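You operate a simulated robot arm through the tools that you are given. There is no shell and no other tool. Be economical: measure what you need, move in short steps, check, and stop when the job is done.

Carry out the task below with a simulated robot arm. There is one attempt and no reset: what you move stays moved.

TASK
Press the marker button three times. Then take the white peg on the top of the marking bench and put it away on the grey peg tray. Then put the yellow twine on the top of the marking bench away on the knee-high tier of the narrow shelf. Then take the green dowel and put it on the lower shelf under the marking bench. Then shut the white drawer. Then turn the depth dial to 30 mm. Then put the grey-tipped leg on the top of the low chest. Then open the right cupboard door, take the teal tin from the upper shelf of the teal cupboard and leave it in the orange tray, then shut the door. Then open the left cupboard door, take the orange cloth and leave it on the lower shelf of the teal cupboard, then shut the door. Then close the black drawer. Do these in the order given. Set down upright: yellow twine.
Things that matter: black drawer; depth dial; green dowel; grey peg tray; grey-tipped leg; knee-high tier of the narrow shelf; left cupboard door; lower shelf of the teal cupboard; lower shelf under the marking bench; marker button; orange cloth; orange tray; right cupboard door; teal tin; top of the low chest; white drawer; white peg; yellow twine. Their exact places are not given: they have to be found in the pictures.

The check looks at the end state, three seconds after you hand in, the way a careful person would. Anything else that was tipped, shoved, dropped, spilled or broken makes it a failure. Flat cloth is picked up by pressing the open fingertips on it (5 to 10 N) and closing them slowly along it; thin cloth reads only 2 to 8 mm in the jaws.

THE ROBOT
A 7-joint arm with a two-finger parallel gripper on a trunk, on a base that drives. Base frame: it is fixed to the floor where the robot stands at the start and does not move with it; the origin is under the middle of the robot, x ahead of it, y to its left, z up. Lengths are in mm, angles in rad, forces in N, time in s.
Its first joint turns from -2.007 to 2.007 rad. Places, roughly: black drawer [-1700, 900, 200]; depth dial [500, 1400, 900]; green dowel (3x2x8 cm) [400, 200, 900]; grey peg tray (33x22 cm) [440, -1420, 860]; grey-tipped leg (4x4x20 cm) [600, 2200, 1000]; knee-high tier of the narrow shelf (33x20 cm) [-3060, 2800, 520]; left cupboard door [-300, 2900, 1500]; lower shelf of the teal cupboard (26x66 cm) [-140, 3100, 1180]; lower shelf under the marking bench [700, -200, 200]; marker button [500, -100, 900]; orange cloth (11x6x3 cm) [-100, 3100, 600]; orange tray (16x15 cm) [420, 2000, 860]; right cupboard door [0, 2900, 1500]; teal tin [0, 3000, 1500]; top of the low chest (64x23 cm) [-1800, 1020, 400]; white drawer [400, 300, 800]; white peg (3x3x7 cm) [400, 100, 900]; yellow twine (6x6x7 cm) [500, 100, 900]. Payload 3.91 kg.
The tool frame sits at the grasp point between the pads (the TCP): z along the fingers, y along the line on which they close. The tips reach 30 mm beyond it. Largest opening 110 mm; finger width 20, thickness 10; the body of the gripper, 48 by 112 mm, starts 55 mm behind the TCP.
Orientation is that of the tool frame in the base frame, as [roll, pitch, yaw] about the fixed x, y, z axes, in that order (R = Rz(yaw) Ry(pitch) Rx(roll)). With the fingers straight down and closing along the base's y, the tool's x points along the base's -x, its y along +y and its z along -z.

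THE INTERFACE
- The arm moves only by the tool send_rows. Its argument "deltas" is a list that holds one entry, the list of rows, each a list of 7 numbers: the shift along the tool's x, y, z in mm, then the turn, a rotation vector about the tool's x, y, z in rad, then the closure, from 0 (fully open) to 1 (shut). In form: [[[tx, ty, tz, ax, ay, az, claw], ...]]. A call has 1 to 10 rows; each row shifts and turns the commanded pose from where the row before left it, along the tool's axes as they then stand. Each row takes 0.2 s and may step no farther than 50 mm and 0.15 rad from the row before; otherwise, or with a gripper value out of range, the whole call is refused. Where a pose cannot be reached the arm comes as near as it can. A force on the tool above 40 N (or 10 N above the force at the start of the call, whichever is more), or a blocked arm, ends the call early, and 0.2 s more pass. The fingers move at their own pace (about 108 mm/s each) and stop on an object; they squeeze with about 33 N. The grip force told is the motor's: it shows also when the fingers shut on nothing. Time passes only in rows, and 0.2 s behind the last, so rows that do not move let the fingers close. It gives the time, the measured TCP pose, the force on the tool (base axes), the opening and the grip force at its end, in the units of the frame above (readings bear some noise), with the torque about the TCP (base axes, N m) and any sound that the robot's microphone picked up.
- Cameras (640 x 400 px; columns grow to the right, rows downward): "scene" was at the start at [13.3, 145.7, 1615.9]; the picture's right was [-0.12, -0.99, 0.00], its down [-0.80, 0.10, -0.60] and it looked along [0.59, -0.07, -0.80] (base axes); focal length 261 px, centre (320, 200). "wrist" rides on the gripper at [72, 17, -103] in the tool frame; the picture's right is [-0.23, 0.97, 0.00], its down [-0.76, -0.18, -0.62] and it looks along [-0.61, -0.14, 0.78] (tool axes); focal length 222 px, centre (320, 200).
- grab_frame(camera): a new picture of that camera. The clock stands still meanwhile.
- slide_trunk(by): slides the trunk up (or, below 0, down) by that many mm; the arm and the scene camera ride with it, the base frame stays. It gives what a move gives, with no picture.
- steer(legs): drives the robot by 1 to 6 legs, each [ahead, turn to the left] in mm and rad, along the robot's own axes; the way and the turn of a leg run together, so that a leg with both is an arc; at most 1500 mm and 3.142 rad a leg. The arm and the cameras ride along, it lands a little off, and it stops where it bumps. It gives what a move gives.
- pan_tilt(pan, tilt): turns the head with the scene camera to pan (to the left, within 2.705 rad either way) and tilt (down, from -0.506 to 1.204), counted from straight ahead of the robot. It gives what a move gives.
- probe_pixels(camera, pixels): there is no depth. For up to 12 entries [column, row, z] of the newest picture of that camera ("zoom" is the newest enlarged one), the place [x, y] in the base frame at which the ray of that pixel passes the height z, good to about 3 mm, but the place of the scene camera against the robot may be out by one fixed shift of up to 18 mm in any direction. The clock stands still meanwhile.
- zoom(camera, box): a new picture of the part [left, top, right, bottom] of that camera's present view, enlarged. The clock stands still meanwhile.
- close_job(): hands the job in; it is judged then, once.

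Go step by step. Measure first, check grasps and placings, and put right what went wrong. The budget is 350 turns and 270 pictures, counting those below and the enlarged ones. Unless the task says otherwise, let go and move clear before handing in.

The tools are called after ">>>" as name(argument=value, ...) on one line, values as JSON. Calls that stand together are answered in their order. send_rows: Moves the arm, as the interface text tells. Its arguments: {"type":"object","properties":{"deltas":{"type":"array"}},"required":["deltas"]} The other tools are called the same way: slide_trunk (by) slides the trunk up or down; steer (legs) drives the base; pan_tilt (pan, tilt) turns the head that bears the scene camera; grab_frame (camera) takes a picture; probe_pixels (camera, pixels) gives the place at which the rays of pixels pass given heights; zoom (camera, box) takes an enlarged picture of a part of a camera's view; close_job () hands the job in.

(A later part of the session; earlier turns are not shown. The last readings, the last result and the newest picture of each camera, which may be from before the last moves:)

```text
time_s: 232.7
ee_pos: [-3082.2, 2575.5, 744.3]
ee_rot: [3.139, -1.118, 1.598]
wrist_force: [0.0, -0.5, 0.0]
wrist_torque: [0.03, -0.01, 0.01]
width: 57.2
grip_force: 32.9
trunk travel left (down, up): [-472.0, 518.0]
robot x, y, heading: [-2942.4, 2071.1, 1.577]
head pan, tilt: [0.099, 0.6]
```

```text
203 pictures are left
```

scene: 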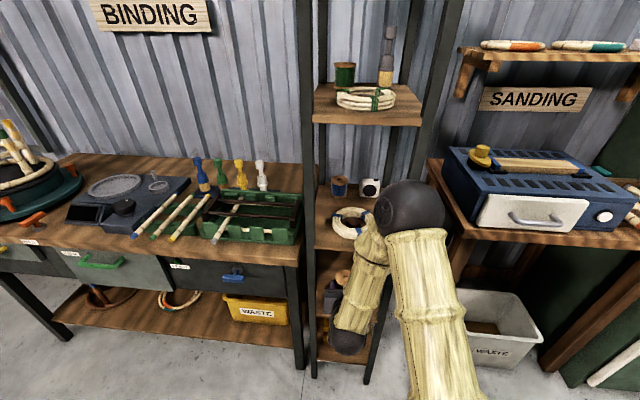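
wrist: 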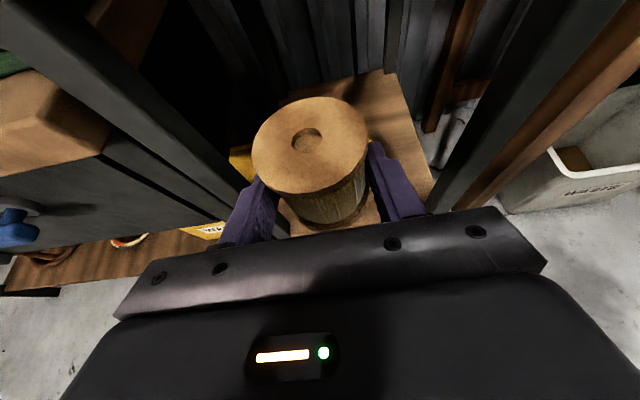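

The elbow is high and would meet the upper tier; lowering the trunk while raising the arm relative to it, then stretching out, will flatten the forearm. Raise the arm 160 mm first.

>>> send_rows(deltas=[[[36, 0, -17.4, 0, 0, 0, 1], [36, 0, -17.4, 0, 0, 0, 1], [36, 0, -17.4, 0, 0, 0, 1], [36, 0, -17.4, 0, 0, 0, 1], [36, 0, -17.4, 0, 0, 0, 1], [36, 0, -17.4, 0, 0, 0, 1], [0, 0, 0, 0, 0, 0, 1]]])

>>> slide_trunk(by=-370)

>>> grab_frame(camera="scene")

```text
time_s: 234.3
ee_pos: [-3082.7, 2576.1, 988.4]
ee_rot: [3.139, -1.118, 1.599]
wrist_force: [0.6, -0.9, -1.0]
wrist_torque: [0.0, 0.0, 0.02]
width: 57.3
grip_force: 32.5
trunk travel left (down, up): [-472.0, 518.0]
robot x, y, heading: [-2940.7, 2074.0, 1.579]
head pan, tilt: [0.099, 0.6]
```

```text
time_s: 237.9
ee_pos: [-3082.2, 2576.5, 620.0]
ee_rot: [3.137, -1.12, 1.6]
wrist_force: [0.0, 0.3, -1.4]
wrist_torque: [-0.01, -0.01, 0.0]
width: 57.3
grip_force: 32.7
trunk travel left (down, up): [-102.0, 888.0]
robot x, y, heading: [-2938.3, 2069.6, 1.58]
head pan, tilt: [0.099, 0.6]
```

```text
202 pictures are left
```

scene: 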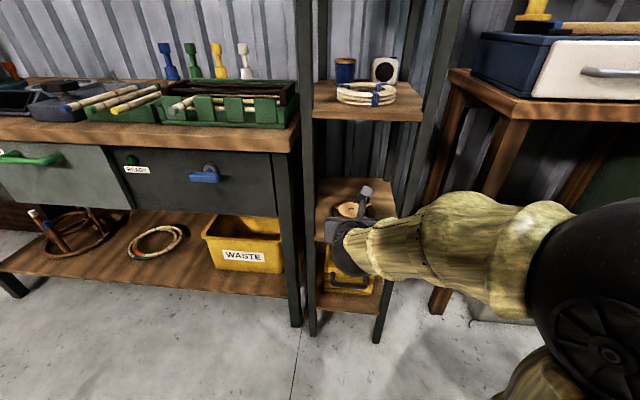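

Now the forearm comes in low and flat. Check the entry with the wrist camera.

>>> grab_frame(camera="wrist")

>>> zoom(camera="scene", box=[290, 60, 440, 340])

```text
201 pictures are left
```

wrist: 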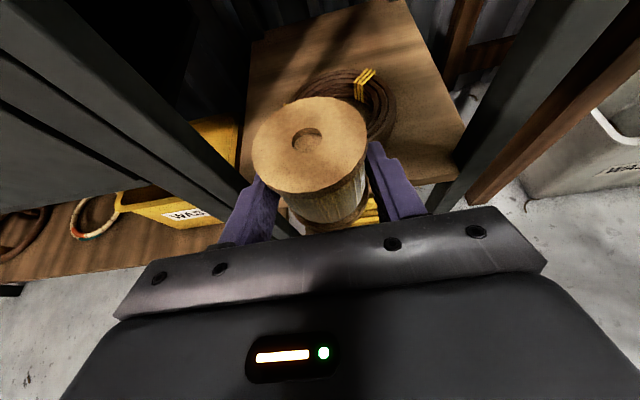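

```text
1.43 times, centred on (365, 200) of scene
```

zoom: 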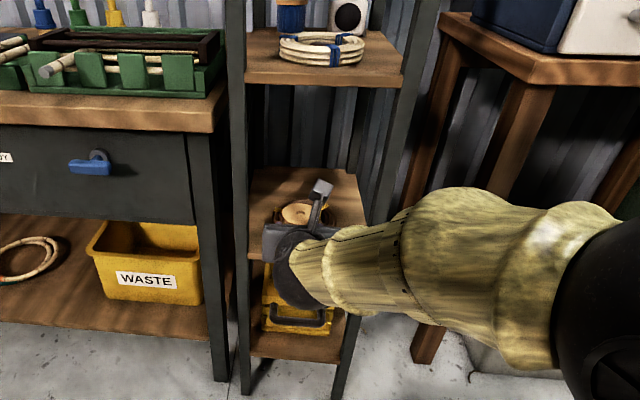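

>>> probe_pixels(camera="wrist", pixels=[[463, 142, 520], [432, 60, 520], [405, 2, 520], [253, 40, 520], [246, 110, 520], [395, 105, 535], [345, 68, 540], [385, 75, 540], [300, 80, 540]])

```text
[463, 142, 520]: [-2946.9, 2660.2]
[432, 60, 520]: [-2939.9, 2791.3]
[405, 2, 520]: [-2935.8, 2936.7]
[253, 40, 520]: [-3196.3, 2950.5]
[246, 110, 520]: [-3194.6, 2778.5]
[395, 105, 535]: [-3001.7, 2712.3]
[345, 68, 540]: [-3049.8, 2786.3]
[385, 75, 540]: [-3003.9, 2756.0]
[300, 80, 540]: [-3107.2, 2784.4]
```

Target for the twine ≈[-3068,2868]. Extend in steps at z≈620, checking.

>>> send_rows(deltas=[[[19.6, 6, 40.5, 0, 0, 0, 1], [19.6, 6, 40.5, 0, 0, 0, 1], [19.6, 5, 40.5, 0, 0, 0, 1], [0, 0, 0, 0, 0, 0, 1]]])

>>> grab_frame(camera="scene")

>>> grab_frame(camera="wrist")

```text
time_s: 238.9
ee_pos: [-3066.6, 2712.4, 616.4]
ee_rot: [3.14, -1.118, 1.599]
wrist_force: [0.6, -0.3, 0.5]
wrist_torque: [0.0, -0.02, -0.01]
width: 57.1
grip_force: 33.4
trunk travel left (down, up): [-102.0, 888.0]
robot x, y, heading: [-2937.7, 2073.9, 1.578]
head pan, tilt: [0.099, 0.6]
```

```text
199 pictures are left
```

scene: 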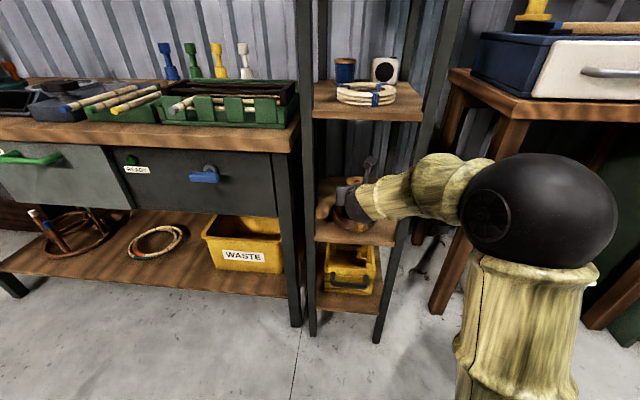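

```text
198 pictures are left
```

wrist: 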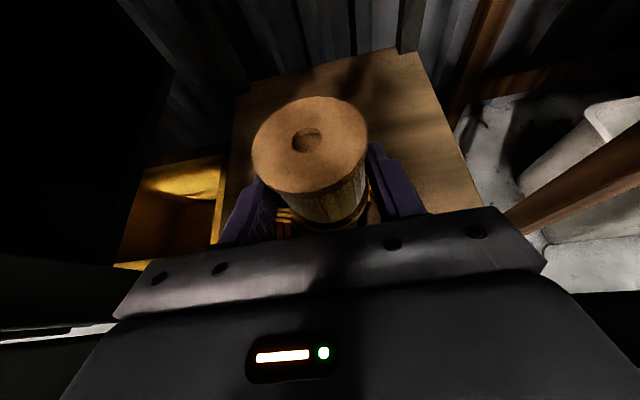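

>>> send_rows(deltas=[[[19.6, 1, 40.5, 0, 0, 0, 1], [19.6, 1, 40.5, 0, 0, 0, 1], [0, 0, 0, 0, 0, 0, 1]]])

>>> grab_frame(camera="scene")

```text
time_s: 239.7
ee_pos: [-3070.4, 2801.5, 617.3]
ee_rot: [3.138, -1.119, 1.6]
wrist_force: [0.5, 0.7, -1.1]
wrist_torque: [-0.02, 0.0, 0.04]
width: 57.5
grip_force: 32.9
trunk travel left (down, up): [-102.0, 888.0]
robot x, y, heading: [-2942.8, 2069.8, 1.577]
head pan, tilt: [0.099, 0.6]
```

```text
197 pictures are left
```

scene: 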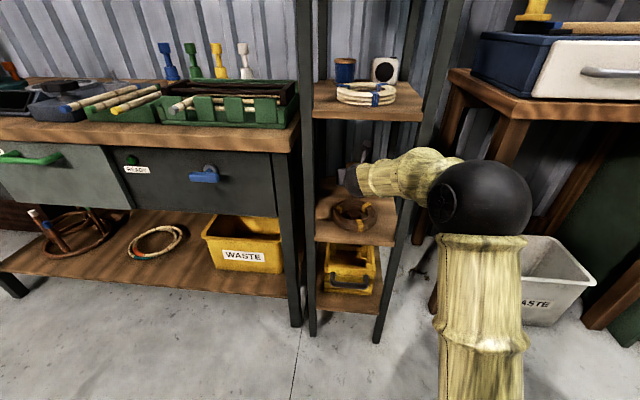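

>>> zoom(camera="scene", box=[300, 100, 460, 260])

>>> grab_frame(camera="wrist")

```text
2.50 times, centred on (380, 180) of scene
```

zoom: 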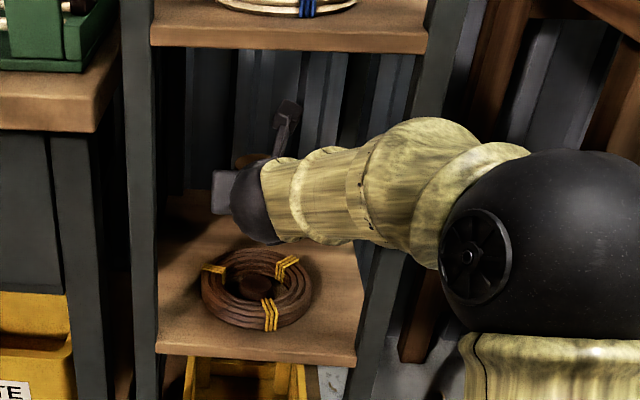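

```text
195 pictures are left
```

wrist: 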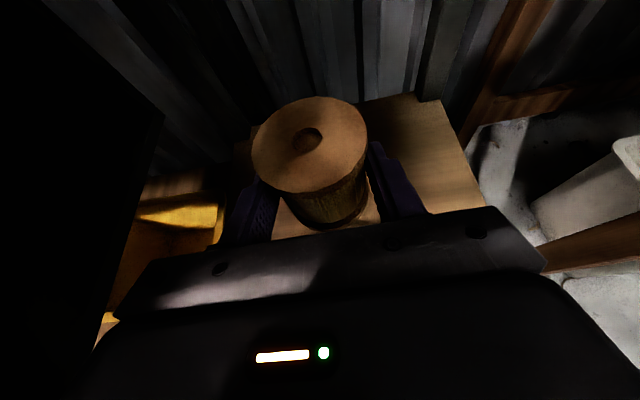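

No contact so far and the ring is clear below. Continue in small steps to y≈2862.

>>> send_rows(deltas=[[[6.5, 1, 13.5, 0, 0, 0, 1], [6.5, 0, 13.5, 0, 0, 0, 1], [6.5, 0, 13.5, 0, 0, 0, 1], [6.5, 0, 13.5, 0, 0, 0, 1], [0, 0, 0, 0, 0, 0, 1]]])

>>> zoom(camera="scene", box=[300, 100, 460, 260])

```text
time_s: 240.9
ee_pos: [-3070.9, 2862.7, 617.6]
ee_rot: [3.139, -1.118, 1.597]
wrist_force: [0.6, 0.2, -0.6]
wrist_torque: [-0.01, 0.02, 0.01]
width: 57.5
grip_force: 33.5
trunk travel left (down, up): [-102.0, 888.0]
robot x, y, heading: [-2941.3, 2072.1, 1.58]
head pan, tilt: [0.099, 0.6]
```

```text
2.50 times, centred on (380, 180) of scene
```

zoom: 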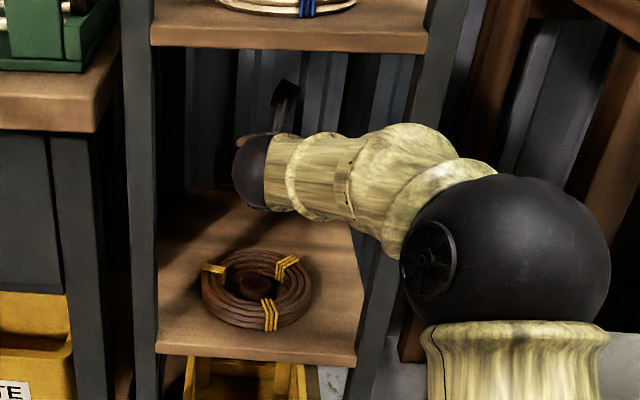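

Descend 45 mm with 8 mm more forward, then touch down gently.

>>> send_rows(deltas=[[[-10, 0, 14, 0, 0, 0, 1], [-18, 0, 8.7, 0, 0, 0, 1], [-9, 0, 4.3, 0, 0, 0, 1], [0, 0, 0, 0, 0, 0, 1]]])

>>> zoom(camera="scene", box=[300, 100, 460, 260])

>>> grab_frame(camera="wrist")

```text
time_s: 241.9
ee_pos: [-3069.7, 2869.7, 573.7]
ee_rot: [3.141, -1.118, 1.599]
wrist_force: [-0.4, -0.9, -0.3]
wrist_torque: [0.0, 0.0, -0.03]
width: 57.5
grip_force: 32.7
trunk travel left (down, up): [-102.0, 888.0]
robot x, y, heading: [-2939.4, 2067.8, 1.584]
head pan, tilt: [0.099, 0.6]
```

```text
2.50 times, centred on (380, 180) of scene
```

zoom: 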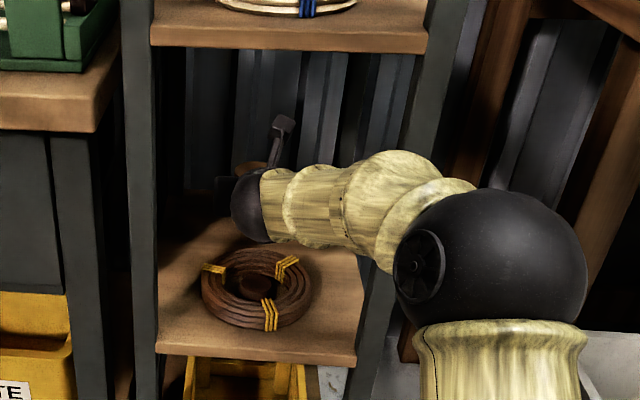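

```text
192 pictures are left
```

wrist: 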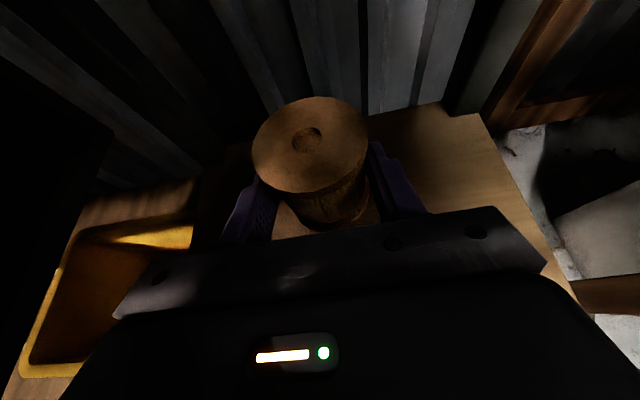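

>>> send_rows(deltas=[[[-4.5, 0, 2.2, 0, 0, 0, 1], [-3.6, 0, 1.7, 0, 0, 0, 1], [-2.7, 0, 1.3, 0, 0, 0, 1], [0, 0, 0, 0, 0, 0, 1]]])

```text
time_s: 242.9
ee_pos: [-3069.7, 2870.2, 561.2]
ee_rot: [3.139, -1.121, 1.6]
wrist_force: [-0.1, 0.1, -1.4]
wrist_torque: [0.01, 0.0, -0.01]
width: 57.5
grip_force: 33.1
trunk travel left (down, up): [-102.0, 888.0]
robot x, y, heading: [-2939.4, 2073.1, 1.583]
head pan, tilt: [0.099, 0.6]
```

>>> send_rows(deltas=[[[-1.8, 0, 0.9, 0, 0, 0, 1], [-1.8, 0, 0.9, 0, 0, 0, 1], [-1.4, 0, 0.7, 0, 0, 0, 1], [0, 0, 0, 0, 0, 0, 1]]])

```text
time_s: 243.9
ee_pos: [-3069.7, 2870.9, 557.4]
ee_rot: [3.137, -1.121, 1.6]
wrist_force: [-0.2, 2.2, 3.0]
wrist_torque: [0.09, 0.13, -0.05]
width: 57.4
grip_force: 32.6
trunk travel left (down, up): [-102.0, 888.0]
robot x, y, heading: [-2937.5, 2074.6, 1.577]
head pan, tilt: [0.099, 0.6]
```

Light contact at z≈557 as expected. Release, rise 45 mm, and withdraw.

>>> send_rows(deltas=[[[0, 0, 0, 0, 0, 0, 0.4], [0, 0, 0, 0, 0, 0, 0.25], [0, 0, 0, 0, 0, 0, 0.15], [0, 0, 0, 0, 0, 0, 0.15], [9, 0, -4.4, 0, 0, 0, 0.15], [18, 0, -8.7, 0, 0, 0, 0.15], [18, 0, -8.7, 0, 0, 0, 0.15], [0, 0, 0, 0, 0, 0, 0.15]]])

>>> send_rows(deltas=[[[-6.5, 0, -13.5, 0, 0, 0, 0.15], [-19.6, 0, -40.5, 0, 0, 0, 0.15], [-19.6, 0, -40.5, 0, 0, 0, 0.15], [-19.6, 0, -40.5, 0, 0, 0, 0.15], [-19.6, 0, -40.5, 0, 0, 0, 0.15], [-19.6, 0, -40.5, 0, 0, 0, 0.15], [-19.6, 0, -40.5, 0, 0, 0, 0.15], [0, 0, 0, 0, 0, 0, 0.15]]])

>>> grab_frame(camera="wrist")

>>> grab_frame(camera="scene")

```text
time_s: 245.7
ee_pos: [-3070.7, 2871.0, 606.9]
ee_rot: [3.137, -1.118, 1.6]
wrist_force: [0.8, -0.8, -0.1]
wrist_torque: [-0.02, 0.03, -0.01]
width: 93.5
grip_force: 0.0
trunk travel left (down, up): [-102.0, 888.0]
robot x, y, heading: [-2943.3, 2070.1, 1.581]
head pan, tilt: [0.099, 0.6]
```

```text
time_s: 247.5
ee_pos: [-3062.3, 2586.2, 605.6]
ee_rot: [3.139, -1.12, 1.599]
wrist_force: [-0.5, -0.7, 0.7]
wrist_torque: [0.03, -0.01, 0.04]
width: 93.5
grip_force: 0.1
trunk travel left (down, up): [-102.0, 888.0]
robot x, y, heading: [-2940.7, 2070.7, 1.581]
head pan, tilt: [0.099, 0.6]
```

```text
191 pictures are left
```

wrist: 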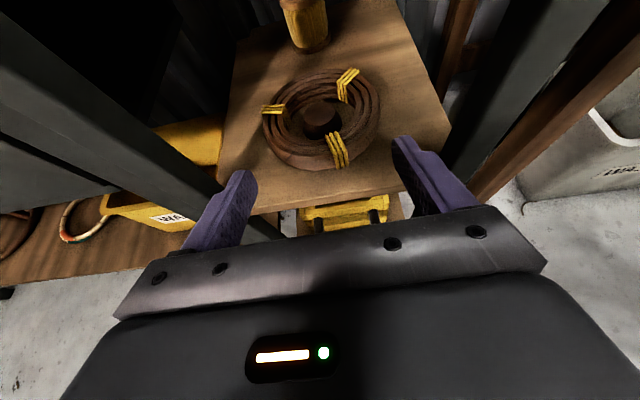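

```text
190 pictures are left
```

scene: 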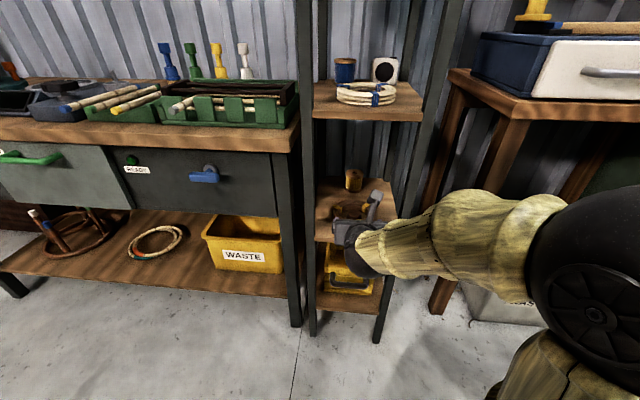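

The twine stands upright behind the ring, nothing disturbed. Raise the trunk and drive back for the green dowel.

>>> slide_trunk(by=540)

>>> steer(legs=[[-100, 0], [0, -1.634], [1122, 0], [1122, 0], [0, -1.392], [1500, 0]])

```text
refused: 540 is not a number from -400 to 400
```

```text
time_s: 273.7
ee_pos: [-283.1, -85.2, 605.4]
ee_rot: [3.137, -1.118, -1.396]
wrist_force: [-0.1, -0.2, 0.4]
wrist_torque: [-0.02, 0.0, 0.01]
width: 93.9
grip_force: 0.0
trunk travel left (down, up): [-102.0, 888.0]
robot x, y, heading: [-480.1, 407.4, -1.415]
head pan, tilt: [0.099, 0.6]
```

The trunk move was refused but the drive went without bumps. Raise the trunk in two steps, then approach the bench.

>>> slide_trunk(by=400)

>>> slide_trunk(by=150)

>>> steer(legs=[[310, 0], [0, 1.415], [290, 0]])

>>> pan_tilt(pan=0.1, tilt=0.9)

>>> grab_frame(camera="scene")

>>> grab_frame(camera="wrist")

```text
time_s: 277.6
ee_pos: [-283.4, -85.7, 1004.8]
ee_rot: [3.137, -1.119, -1.397]
wrist_force: [-0.3, -0.2, -0.1]
wrist_torque: [0.01, -0.01, 0.01]
width: 93.3
grip_force: 0.1
trunk travel left (down, up): [-502.0, 488.0]
robot x, y, heading: [-479.6, 407.6, -1.414]
head pan, tilt: [0.099, 0.6]
```

```text
time_s: 279.3
ee_pos: [-283.1, -86.1, 1154.9]
ee_rot: [3.138, -1.118, -1.396]
wrist_force: [0.8, -0.8, -0.7]
wrist_torque: [-0.02, -0.01, 0.02]
width: 93.5
grip_force: 0.0
trunk travel left (down, up): [-652.0, 338.0]
robot x, y, heading: [-476.3, 409.1, -1.415]
head pan, tilt: [0.099, 0.6]
```

```text
time_s: 286.5
ee_pos: [368.1, 237.3, 1155.3]
ee_rot: [3.138, -1.119, 0.048]
wrist_force: [0.1, 0.1, -0.1]
wrist_torque: [0.03, 0.03, -0.01]
width: 93.5
grip_force: 0.0
trunk travel left (down, up): [-652.0, 338.0]
robot x, y, heading: [-145.5, 104.4, 0.021]
head pan, tilt: [0.099, 0.6]
```

```text
time_s: 287.3
ee_pos: [370.3, 238.4, 1155.5]
ee_rot: [3.136, -1.118, 0.048]
wrist_force: [0.4, -1.2, -0.6]
wrist_torque: [-0.01, 0.03, 0.01]
width: 93.5
grip_force: 0.1
trunk travel left (down, up): [-652.0, 338.0]
robot x, y, heading: [-141.1, 107.7, 0.024]
head pan, tilt: [0.099, 0.901]
```

```text
189 pictures are left
```

scene: 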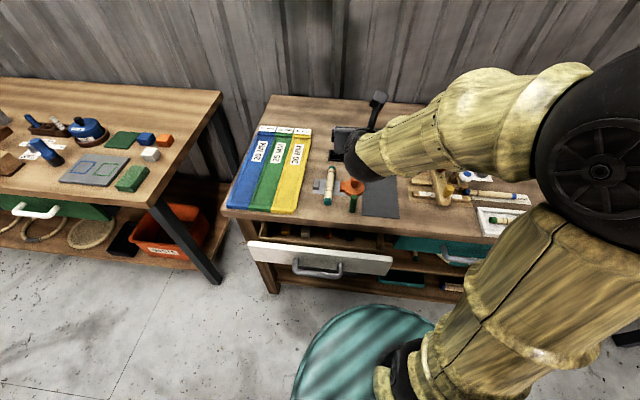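

```text
188 pictures are left
```

wrist: 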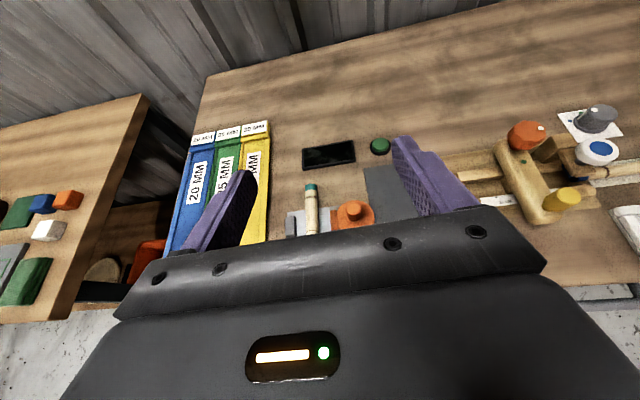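

>>> zoom(camera="scene", box=[240, 160, 480, 310])

```text
2.67 times, centred on (360, 235) of scene
```

zoom: 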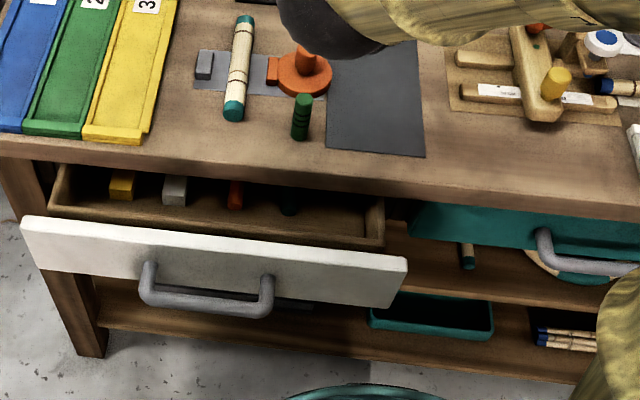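

The dowel is at zoom (301,118), just in front of the orange disc. Back the robot 100 mm and lower the trunk so the fingers approach it from the front at mid-height.

>>> steer(legs=[[-110, 0]])

>>> slide_trunk(by=-200)

>>> grab_frame(camera="wrist")

```text
time_s: 288.5
ee_pos: [258.0, 235.3, 1155.9]
ee_rot: [3.14, -1.121, 0.047]
wrist_force: [-0.6, -0.4, 0.4]
wrist_torque: [0.04, -0.01, 0.0]
width: 93.4
grip_force: 0.2
trunk travel left (down, up): [-652.0, 338.0]
robot x, y, heading: [-258.4, 99.6, 0.028]
head pan, tilt: [0.099, 0.901]
```

```text
time_s: 290.6
ee_pos: [258.9, 234.4, 955.3]
ee_rot: [3.139, -1.121, 0.046]
wrist_force: [0.6, -0.3, -0.2]
wrist_torque: [-0.01, -0.03, 0.01]
width: 93.6
grip_force: 0.1
trunk travel left (down, up): [-452.0, 538.0]
robot x, y, heading: [-252.1, 104.5, 0.025]
head pan, tilt: [0.099, 0.901]
```

```text
186 pictures are left
```

wrist: 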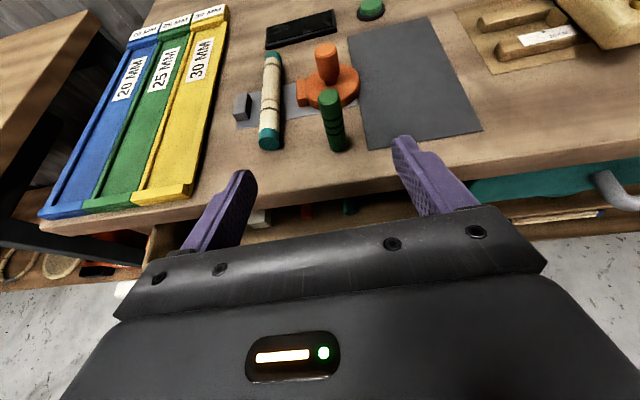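

>>> zoom(camera="wrist", box=[230, 20, 430, 180])

```text
2.50 times, centred on (330, 100) of wrist
```

zoom: 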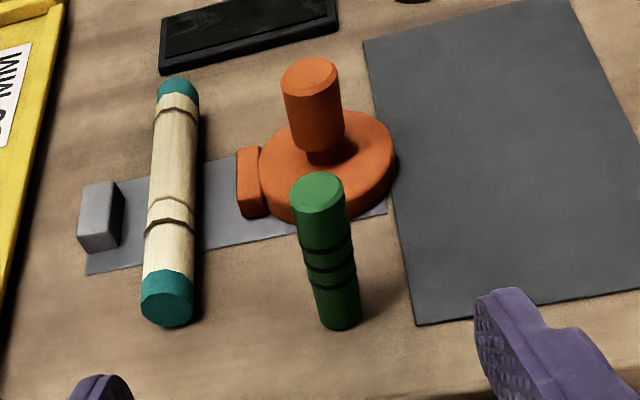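

>>> probe_pixels(camera="zoom", pixels=[[318, 192, 940], [341, 318, 860], [341, 328, 860], [305, 222, 862], [260, 180, 875], [395, 165, 880], [318, 75, 915], [318, 192, 930]])

```text
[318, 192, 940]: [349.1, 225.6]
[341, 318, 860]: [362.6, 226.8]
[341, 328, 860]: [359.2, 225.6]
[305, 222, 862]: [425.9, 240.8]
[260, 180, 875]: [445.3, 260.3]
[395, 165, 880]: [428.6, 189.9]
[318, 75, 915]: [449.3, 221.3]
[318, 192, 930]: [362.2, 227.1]
```

Dowel centre ≈[363,226]. Lower to z≈900, narrow the fingers, then go forward.

>>> slide_trunk(by=-53)

>>> send_rows(deltas=[[[0, 12, 0, 0, 0, 0, 0.35], [13, 0, 27, 0, 0, 0, 0.35], [13, 0, 27, 0, 0, 0, 0.35], [0, 0, 0, 0, 0, 0, 0.35]]])

>>> grab_frame(camera="wrist")

```text
time_s: 291.6
ee_pos: [260.8, 234.9, 902.1]
ee_rot: [3.138, -1.12, 0.049]
wrist_force: [0.1, -0.2, -0.9]
wrist_torque: [0.0, -0.02, 0.01]
width: 93.7
grip_force: 0.0
trunk travel left (down, up): [-399.0, 591.0]
robot x, y, heading: [-256.7, 101.1, 0.028]
head pan, tilt: [0.099, 0.901]
```

```text
time_s: 292.6
ee_pos: [319.9, 226.6, 901.8]
ee_rot: [3.137, -1.119, 0.047]
wrist_force: [0.6, 0.3, 0.3]
wrist_torque: [0.01, -0.03, 0.0]
width: 71.4
grip_force: 0.2
trunk travel left (down, up): [-399.0, 591.0]
robot x, y, heading: [-252.8, 102.6, 0.022]
head pan, tilt: [0.099, 0.901]
```

```text
184 pictures are left
```

wrist: 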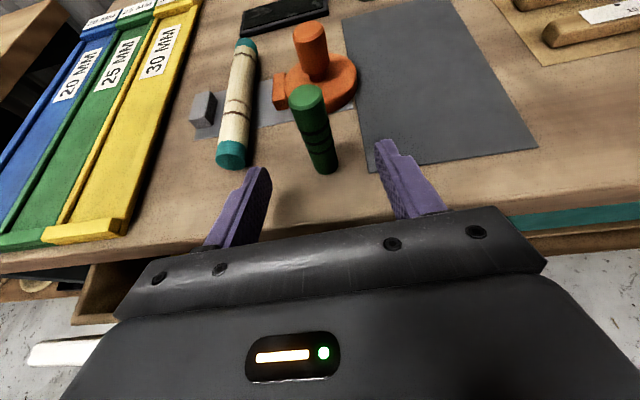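

Aligned. Forward 38 mm and close.

>>> send_rows(deltas=[[[8, 0, 17, 0, 0, 0, 0.35], [8, 0, 17, 0, 0, 0, 0.35], [0, 0, 0, 0, 0, 0, 0.5], [0, 0, 0, 0, 0, 0, 0.65], [0, 0, 0, 0, 0, 0, 0.8], [0, 0, 0, 0, 0, 0, 1], [0, 0, 0, 0, 0, 0, 1]]])

>>> grab_frame(camera="wrist")

```text
time_s: 294.2
ee_pos: [358.2, 226.6, 901.0]
ee_rot: [3.139, -1.12, 0.048]
wrist_force: [0.5, -0.5, 0.0]
wrist_torque: [0.03, -0.02, 0.0]
width: 18.3
grip_force: 32.8
trunk travel left (down, up): [-399.0, 591.0]
robot x, y, heading: [-252.9, 105.4, 0.016]
head pan, tilt: [0.099, 0.901]
```

```text
183 pictures are left
```

wrist: 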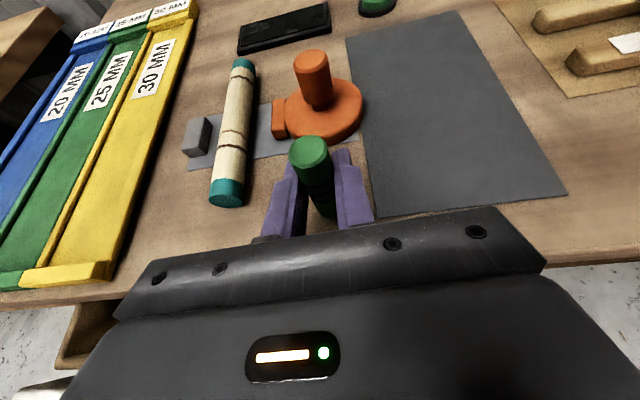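

Dowel held (18 mm). Lift, reverse, and look under the bench from lower down.

>>> slide_trunk(by=80)

>>> steer(legs=[[-300, 0], [0, -1.57], [400, 0], [0, 1.55]])

>>> slide_trunk(by=-400)

>>> pan_tilt(pan=0.1, tilt=0.6)

>>> grab_frame(camera="scene")

```text
time_s: 295.4
ee_pos: [356.6, 226.8, 980.7]
ee_rot: [3.138, -1.119, 0.048]
wrist_force: [0.7, 0.6, -0.2]
wrist_torque: [-0.03, 0.01, 0.0]
width: 18.5
grip_force: 33.3
trunk travel left (down, up): [-479.0, 511.0]
robot x, y, heading: [-254.4, 105.1, 0.021]
head pan, tilt: [0.099, 0.901]
```

```text
time_s: 298.4
ee_pos: [67.8, 119.3, 983.0]
ee_rot: [3.136, -1.122, -0.112]
wrist_force: [-0.4, 0.1, 0.2]
wrist_torque: [-0.01, 0.01, -0.01]
width: 18.8
grip_force: 32.9
trunk travel left (down, up): [-479.0, 511.0]
robot x, y, heading: [-554.4, 95.0, -0.138]
head pan, tilt: [0.099, 0.901]
stopped in leg 2: the robot was blocked; the commanded pose is now the measured one
```

```text
time_s: 302.2
ee_pos: [68.8, 120.4, 581.6]
ee_rot: [3.136, -1.12, -0.113]
wrist_force: [-0.3, 0.4, 0.2]
wrist_torque: [0.04, 0.0, 0.0]
width: 18.6
grip_force: 32.8
trunk travel left (down, up): [-79.0, 911.0]
robot x, y, heading: [-559.7, 98.2, -0.135]
head pan, tilt: [0.099, 0.901]
```

```text
time_s: 303.0
ee_pos: [67.7, 119.0, 582.4]
ee_rot: [3.138, -1.12, -0.114]
wrist_force: [-0.4, 0.6, -0.4]
wrist_torque: [-0.03, 0.01, 0.02]
width: 18.2
grip_force: 33.6
trunk travel left (down, up): [-79.0, 911.0]
robot x, y, heading: [-555.3, 96.0, -0.137]
head pan, tilt: [0.099, 0.6]
```

```text
182 pictures are left
```

scene: 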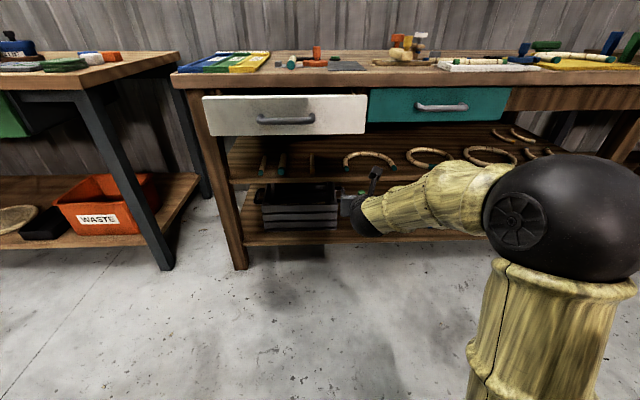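

The turn was blocked at (-554,95); something stands behind the robot. Look around behind on both sides.

>>> pan_tilt(pan=2.6, tilt=0.9)

>>> grab_frame(camera="scene")

>>> pan_tilt(pan=-2.6, tilt=0.9)

>>> grab_frame(camera="scene")

```text
time_s: 305.3
ee_pos: [68.9, 120.5, 581.7]
ee_rot: [3.138, -1.119, -0.114]
wrist_force: [0.5, 0.6, -1.2]
wrist_torque: [0.0, 0.01, 0.0]
width: 18.5
grip_force: 33.2
trunk travel left (down, up): [-79.0, 911.0]
robot x, y, heading: [-559.2, 93.1, -0.138]
head pan, tilt: [2.601, 0.901]
```

```text
181 pictures are left
```

scene: 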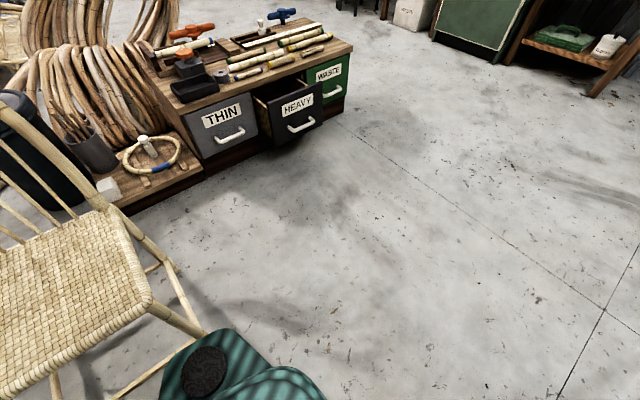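

```text
time_s: 309.4
ee_pos: [68.4, 118.9, 582.3]
ee_rot: [3.139, -1.121, -0.115]
wrist_force: [0.3, 0.0, 0.0]
wrist_torque: [-0.02, -0.03, -0.01]
width: 18.5
grip_force: 33.1
trunk travel left (down, up): [-79.0, 911.0]
robot x, y, heading: [-555.2, 100.2, -0.134]
head pan, tilt: [-2.601, 0.901]
```

```text
180 pictures are left
```

scene: 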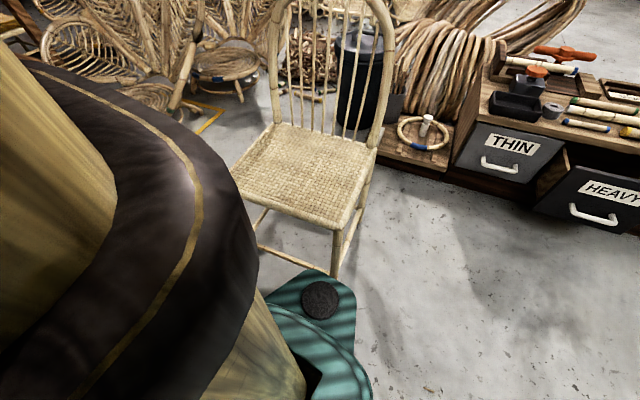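

The base tail touched the chair leg behind; the chair stands fine. Raise the trunk, drive forward 220, then turn right along the bench.

>>> slide_trunk(by=400)

>>> steer(legs=[[230, 0], [0, -1.43], [480, 0]])

>>> pan_tilt(pan=2.6, tilt=0.9)

>>> grab_frame(camera="scene")

```text
time_s: 313.2
ee_pos: [67.5, 120.5, 981.8]
ee_rot: [3.137, -1.122, -0.113]
wrist_force: [0.0, -1.1, 0.3]
wrist_torque: [0.01, 0.0, 0.02]
width: 18.5
grip_force: 33.4
trunk travel left (down, up): [-479.0, 511.0]
robot x, y, heading: [-553.1, 93.3, -0.14]
head pan, tilt: [-2.601, 0.901]
```

```text
time_s: 320.9
ee_pos: [-201.2, -1034.0, 982.3]
ee_rot: [3.138, -1.121, -1.533]
wrist_force: [0.3, 0.0, -0.7]
wrist_torque: [0.02, -0.04, -0.02]
width: 18.5
grip_force: 32.4
trunk travel left (down, up): [-479.0, 511.0]
robot x, y, heading: [-317.5, -418.9, -1.553]
head pan, tilt: [-2.601, 0.901]
```

```text
time_s: 325.0
ee_pos: [-202.2, -1033.9, 981.4]
ee_rot: [3.138, -1.121, -1.533]
wrist_force: [-1.0, -0.8, -0.3]
wrist_torque: [-0.04, 0.01, 0.02]
width: 18.2
grip_force: 33.2
trunk travel left (down, up): [-479.0, 511.0]
robot x, y, heading: [-323.3, -416.8, -1.552]
head pan, tilt: [2.601, 0.901]
```

```text
179 pictures are left
```

scene: 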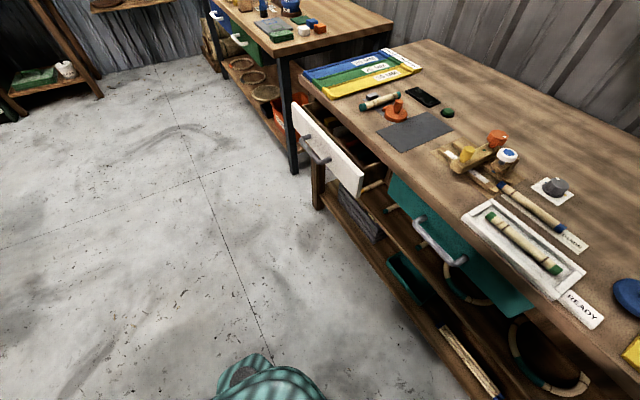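

Turn to face the bench at y≈-418, retract the arm ~110 mm, and check space behind.

>>> steer(legs=[[0, 1.553]])

>>> send_rows(deltas=[[[-19.6, 0, -40.5, 0, 0, 0, 1], [-19.6, 0, -40.5, 0, 0, 0, 1], [-10, 0, -20, 0, 0, 0, 1]]])

>>> pan_tilt(pan=2.7, tilt=0.9)

>>> grab_frame(camera="scene")

```text
time_s: 329.2
ee_pos: [294.4, -301.8, 981.4]
ee_rot: [3.136, -1.12, 0.042]
wrist_force: [0.1, -0.8, -0.2]
wrist_torque: [-0.04, 0.02, 0.03]
width: 18.4
grip_force: 33.5
trunk travel left (down, up): [-479.0, 511.0]
robot x, y, heading: [-317.3, -421.9, 0.02]
head pan, tilt: [2.601, 0.901]
```

```text
time_s: 330.0
ee_pos: [182.1, -306.1, 980.9]
ee_rot: [3.138, -1.122, 0.04]
wrist_force: [-0.3, -0.6, 0.1]
wrist_torque: [-0.03, 0.02, -0.01]
width: 18.4
grip_force: 32.9
trunk travel left (down, up): [-479.0, 511.0]
robot x, y, heading: [-319.5, -419.2, 0.017]
head pan, tilt: [2.601, 0.901]
```

```text
time_s: 330.7
ee_pos: [181.2, -306.3, 982.8]
ee_rot: [3.135, -1.12, 0.044]
wrist_force: [-0.3, -0.2, -0.5]
wrist_torque: [-0.02, -0.02, 0.02]
width: 18.3
grip_force: 32.9
trunk travel left (down, up): [-479.0, 511.0]
robot x, y, heading: [-321.1, -420.0, 0.019]
head pan, tilt: [2.7, 0.901]
```

```text
178 pictures are left
```

scene: 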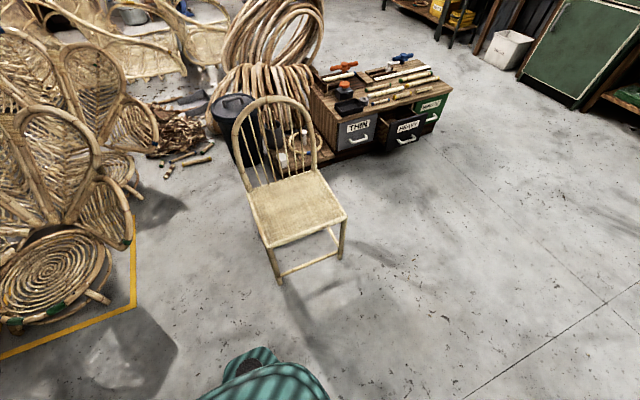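

Clear. Lower the trunk 400 and view the under-bench shelves.

>>> slide_trunk(by=-400)

>>> pan_tilt(pan=0.25, tilt=0.6)

>>> grab_frame(camera="scene")

>>> grab_frame(camera="wrist")

```text
time_s: 334.5
ee_pos: [181.0, -307.0, 580.2]
ee_rot: [3.137, -1.121, 0.043]
wrist_force: [0.4, -0.5, -0.2]
wrist_torque: [0.02, 0.0, -0.02]
width: 18.3
grip_force: 32.7
trunk travel left (down, up): [-79.0, 911.0]
robot x, y, heading: [-320.8, -422.1, 0.017]
head pan, tilt: [2.7, 0.901]
```

```text
time_s: 336.7
ee_pos: [181.5, -306.0, 580.3]
ee_rot: [3.137, -1.121, 0.042]
wrist_force: [-0.5, 0.0, 0.1]
wrist_torque: [-0.01, -0.01, 0.01]
width: 18.2
grip_force: 33.3
trunk travel left (down, up): [-79.0, 911.0]
robot x, y, heading: [-321.2, -421.2, 0.019]
head pan, tilt: [0.25, 0.6]
```

```text
177 pictures are left
```

scene: 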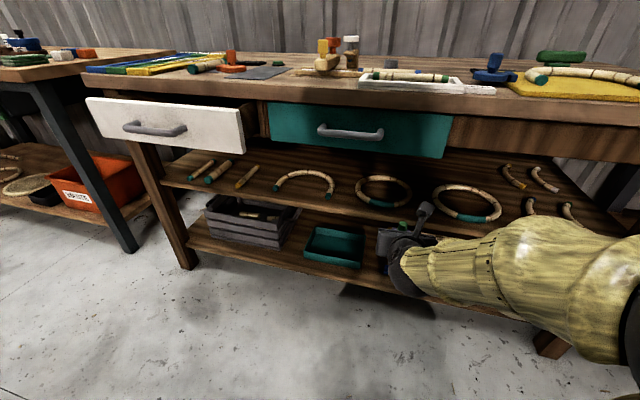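

```text
176 pictures are left
```

wrist: 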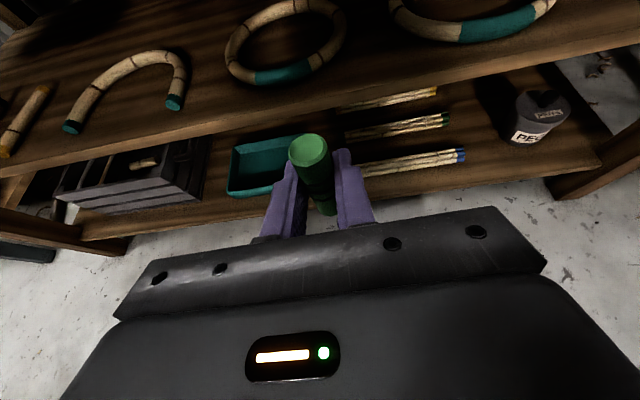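

>>> zoom(camera="wrist", box=[200, 60, 620, 260])

>>> probe_pixels(camera="wrist", pixels=[[130, 237, 200], [598, 165, 200], [400, 195, 200], [462, 155, 205], [360, 170, 205], [520, 140, 200], [230, 190, 200], [450, 78, 420], [450, 78, 470], [560, 140, 200]])

```text
1.52 times, centred on (410, 160) of wrist
```

zoom: 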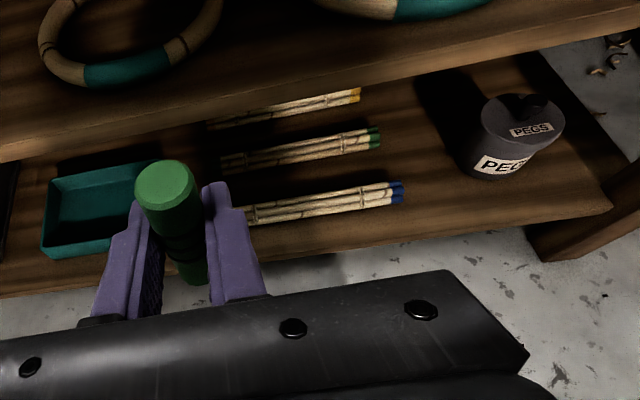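

```text
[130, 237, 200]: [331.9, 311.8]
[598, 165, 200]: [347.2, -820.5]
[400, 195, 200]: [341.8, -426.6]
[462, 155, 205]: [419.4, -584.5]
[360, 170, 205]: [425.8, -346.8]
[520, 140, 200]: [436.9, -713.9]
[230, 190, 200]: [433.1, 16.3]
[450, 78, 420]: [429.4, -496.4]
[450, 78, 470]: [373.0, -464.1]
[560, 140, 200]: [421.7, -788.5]
```

The lower shelf (z≈200, front edge x≈340) has a free spot between the blue bundle's end (y≈-590) and the PEGS can (y≈-710). Shift the robot right 340 mm to face it.

>>> steer(legs=[[0, -1.57], [345, 0], [0, 1.555]])

>>> grab_frame(camera="wrist")

```text
time_s: 346.6
ee_pos: [192.0, -670.8, 580.6]
ee_rot: [3.135, -1.12, 0.006]
wrist_force: [-0.2, -0.8, -0.7]
wrist_torque: [-0.01, -0.01, -0.02]
width: 18.3
grip_force: 33.0
trunk travel left (down, up): [-79.0, 911.0]
robot x, y, heading: [-310.3, -768.9, -0.019]
head pan, tilt: [0.25, 0.6]
```

```text
174 pictures are left
```

wrist: 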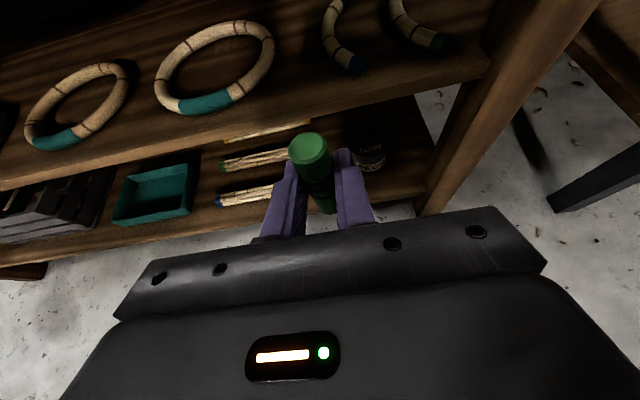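

>>> slide_trunk(by=-75)

>>> send_rows(deltas=[[[-36, 0, 17.4, 0, 0, 0, 1], [-36, 0, 17.4, 0, 0, 0, 1], [-36, 0, 17.4, 0, 0, 0, 1], [0, 0, 0, 0, 0, 0, 1]]])

>>> grab_frame(camera="wrist")

>>> grab_frame(camera="scene")

```text
time_s: 347.7
ee_pos: [191.9, -671.9, 504.3]
ee_rot: [3.138, -1.121, 0.005]
wrist_force: [0.0, 0.1, -1.0]
wrist_torque: [0.01, 0.0, 0.0]
width: 18.2
grip_force: 32.9
trunk travel left (down, up): [-4.0, 986.0]
robot x, y, heading: [-311.2, -766.5, -0.017]
head pan, tilt: [0.25, 0.6]
```

```text
time_s: 348.7
ee_pos: [193.7, -670.2, 385.3]
ee_rot: [3.139, -1.12, 0.005]
wrist_force: [-0.3, -0.1, 0.1]
wrist_torque: [0.01, -0.03, 0.01]
width: 18.5
grip_force: 33.7
trunk travel left (down, up): [-4.0, 986.0]
robot x, y, heading: [-312.2, -768.2, -0.014]
head pan, tilt: [0.25, 0.6]
```

```text
173 pictures are left
```

wrist: 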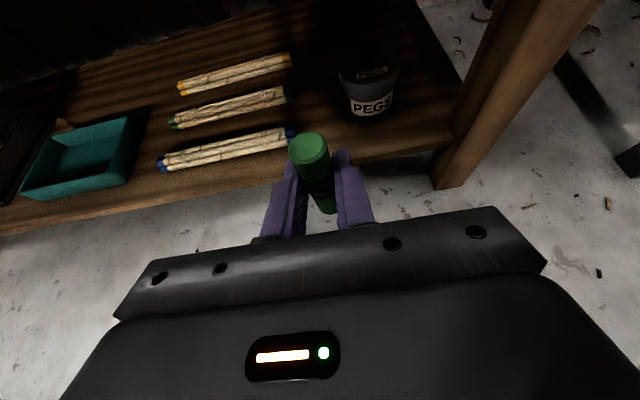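

```text
172 pictures are left
```

scene: 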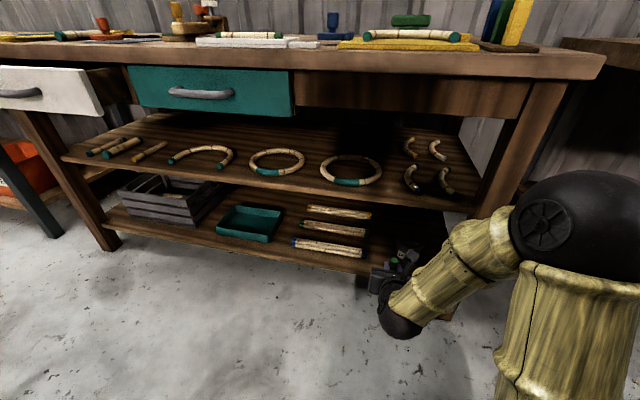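

>>> probe_pixels(camera="wrist", pixels=[[294, 133, 205], [158, 170, 205], [346, 112, 200], [395, 112, 200], [372, 120, 200], [400, 152, 200], [130, 183, 200], [290, 96, 205], [100, 215, 200]])

```text
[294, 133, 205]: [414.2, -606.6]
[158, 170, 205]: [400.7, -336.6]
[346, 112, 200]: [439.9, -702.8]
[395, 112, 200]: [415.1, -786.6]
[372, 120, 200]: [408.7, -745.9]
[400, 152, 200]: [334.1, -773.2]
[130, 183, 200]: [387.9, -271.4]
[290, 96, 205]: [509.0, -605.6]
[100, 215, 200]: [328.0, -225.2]
```

Target spot [402,-657]. Lower to z≈295 in front, then slide in.

>>> send_rows(deltas=[[[-30, -4, 14.5, 0, 0, 0, 1], [-16.8, -4, 46, 0, 0, 0, 1], [-2, -4, 48, 0, 0, 0, 1], [0, 0, 0, 0, 0, 0, 1]]])

>>> grab_frame(camera="wrist")

```text
time_s: 349.7
ee_pos: [269.5, -659.6, 295.3]
ee_rot: [3.136, -1.118, 0.005]
wrist_force: [-1.0, 0.1, 0.3]
wrist_torque: [0.01, 0.0, 0.0]
width: 18.5
grip_force: 33.2
trunk travel left (down, up): [-4.0, 986.0]
robot x, y, heading: [-310.4, -766.7, -0.016]
head pan, tilt: [0.25, 0.6]
```

```text
171 pictures are left
```

wrist: 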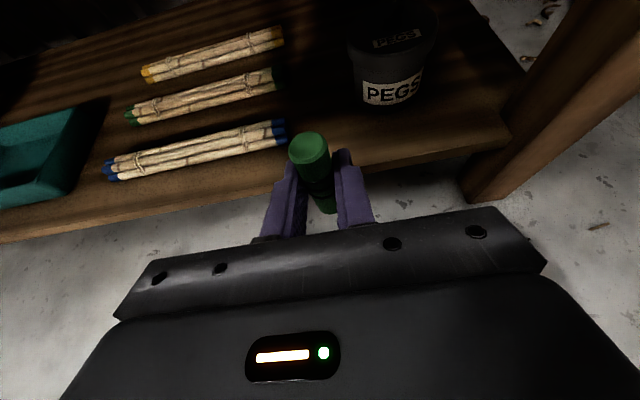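

>>> send_rows(deltas=[[[18.3, 0, 37.8, 0, 0, 0, 1], [18.3, 0, 37.8, 0, 0, 0, 1], [18.3, 0, 37.8, 0, 0, 0, 1], [0, 0, 0, 0, 0, 0, 1]]])

>>> grab_frame(camera="wrist")

>>> grab_frame(camera="scene")

```text
time_s: 350.7
ee_pos: [395.8, -658.7, 295.3]
ee_rot: [3.136, -1.12, 0.006]
wrist_force: [-0.3, 0.2, 0.6]
wrist_torque: [-0.01, 0.02, -0.01]
width: 18.4
grip_force: 32.8
trunk travel left (down, up): [-4.0, 986.0]
robot x, y, heading: [-310.1, -766.3, -0.017]
head pan, tilt: [0.25, 0.6]
```

```text
170 pictures are left
```

wrist: 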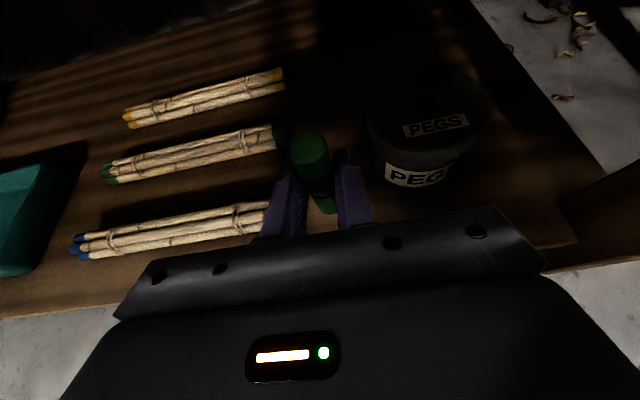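

```text
169 pictures are left
```

scene: 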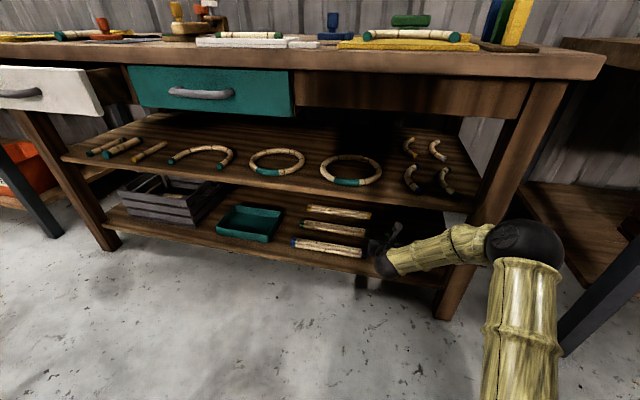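

>>> send_rows(deltas=[[[-22.5, -2, 10.9, 0, 0, 0, 1], [-13.5, 0, 6.5, 0, 0, 0, 1], [-5.4, 0, 2.6, 0, 0, 0, 1], [0, 0, 0, 0, 0, 0, 1]]])

>>> grab_frame(camera="wrist")

```text
time_s: 351.7
ee_pos: [394.6, -658.2, 249.3]
ee_rot: [3.14, -1.12, 0.004]
wrist_force: [0.3, 0.0, -0.4]
wrist_torque: [-0.02, -0.01, -0.02]
width: 18.5
grip_force: 33.3
trunk travel left (down, up): [-4.0, 986.0]
robot x, y, heading: [-306.0, -765.6, -0.015]
head pan, tilt: [0.25, 0.6]
```

```text
168 pictures are left
```

wrist: 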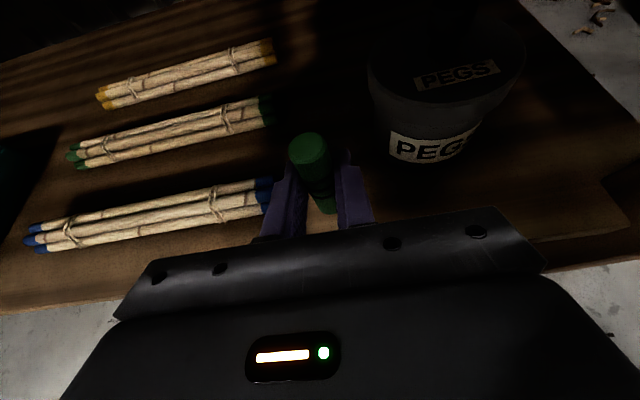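

>>> send_rows(deltas=[[[-2.7, 0, 1.3, 0, 0, 0, 1], [-2.7, 0, 1.3, 0, 0, 0, 1], [-1.8, 0, 0.9, 0, 0, 0, 1], [0, 0, 0, 0, 0, 0, 1]]])

```text
time_s: 352.7
ee_pos: [394.2, -658.3, 242.1]
ee_rot: [3.138, -1.121, 0.002]
wrist_force: [-0.1, -0.8, -0.2]
wrist_torque: [0.01, 0.02, -0.01]
width: 18.2
grip_force: 32.6
trunk travel left (down, up): [-4.0, 986.0]
robot x, y, heading: [-310.6, -768.7, -0.018]
head pan, tilt: [0.25, 0.6]
```

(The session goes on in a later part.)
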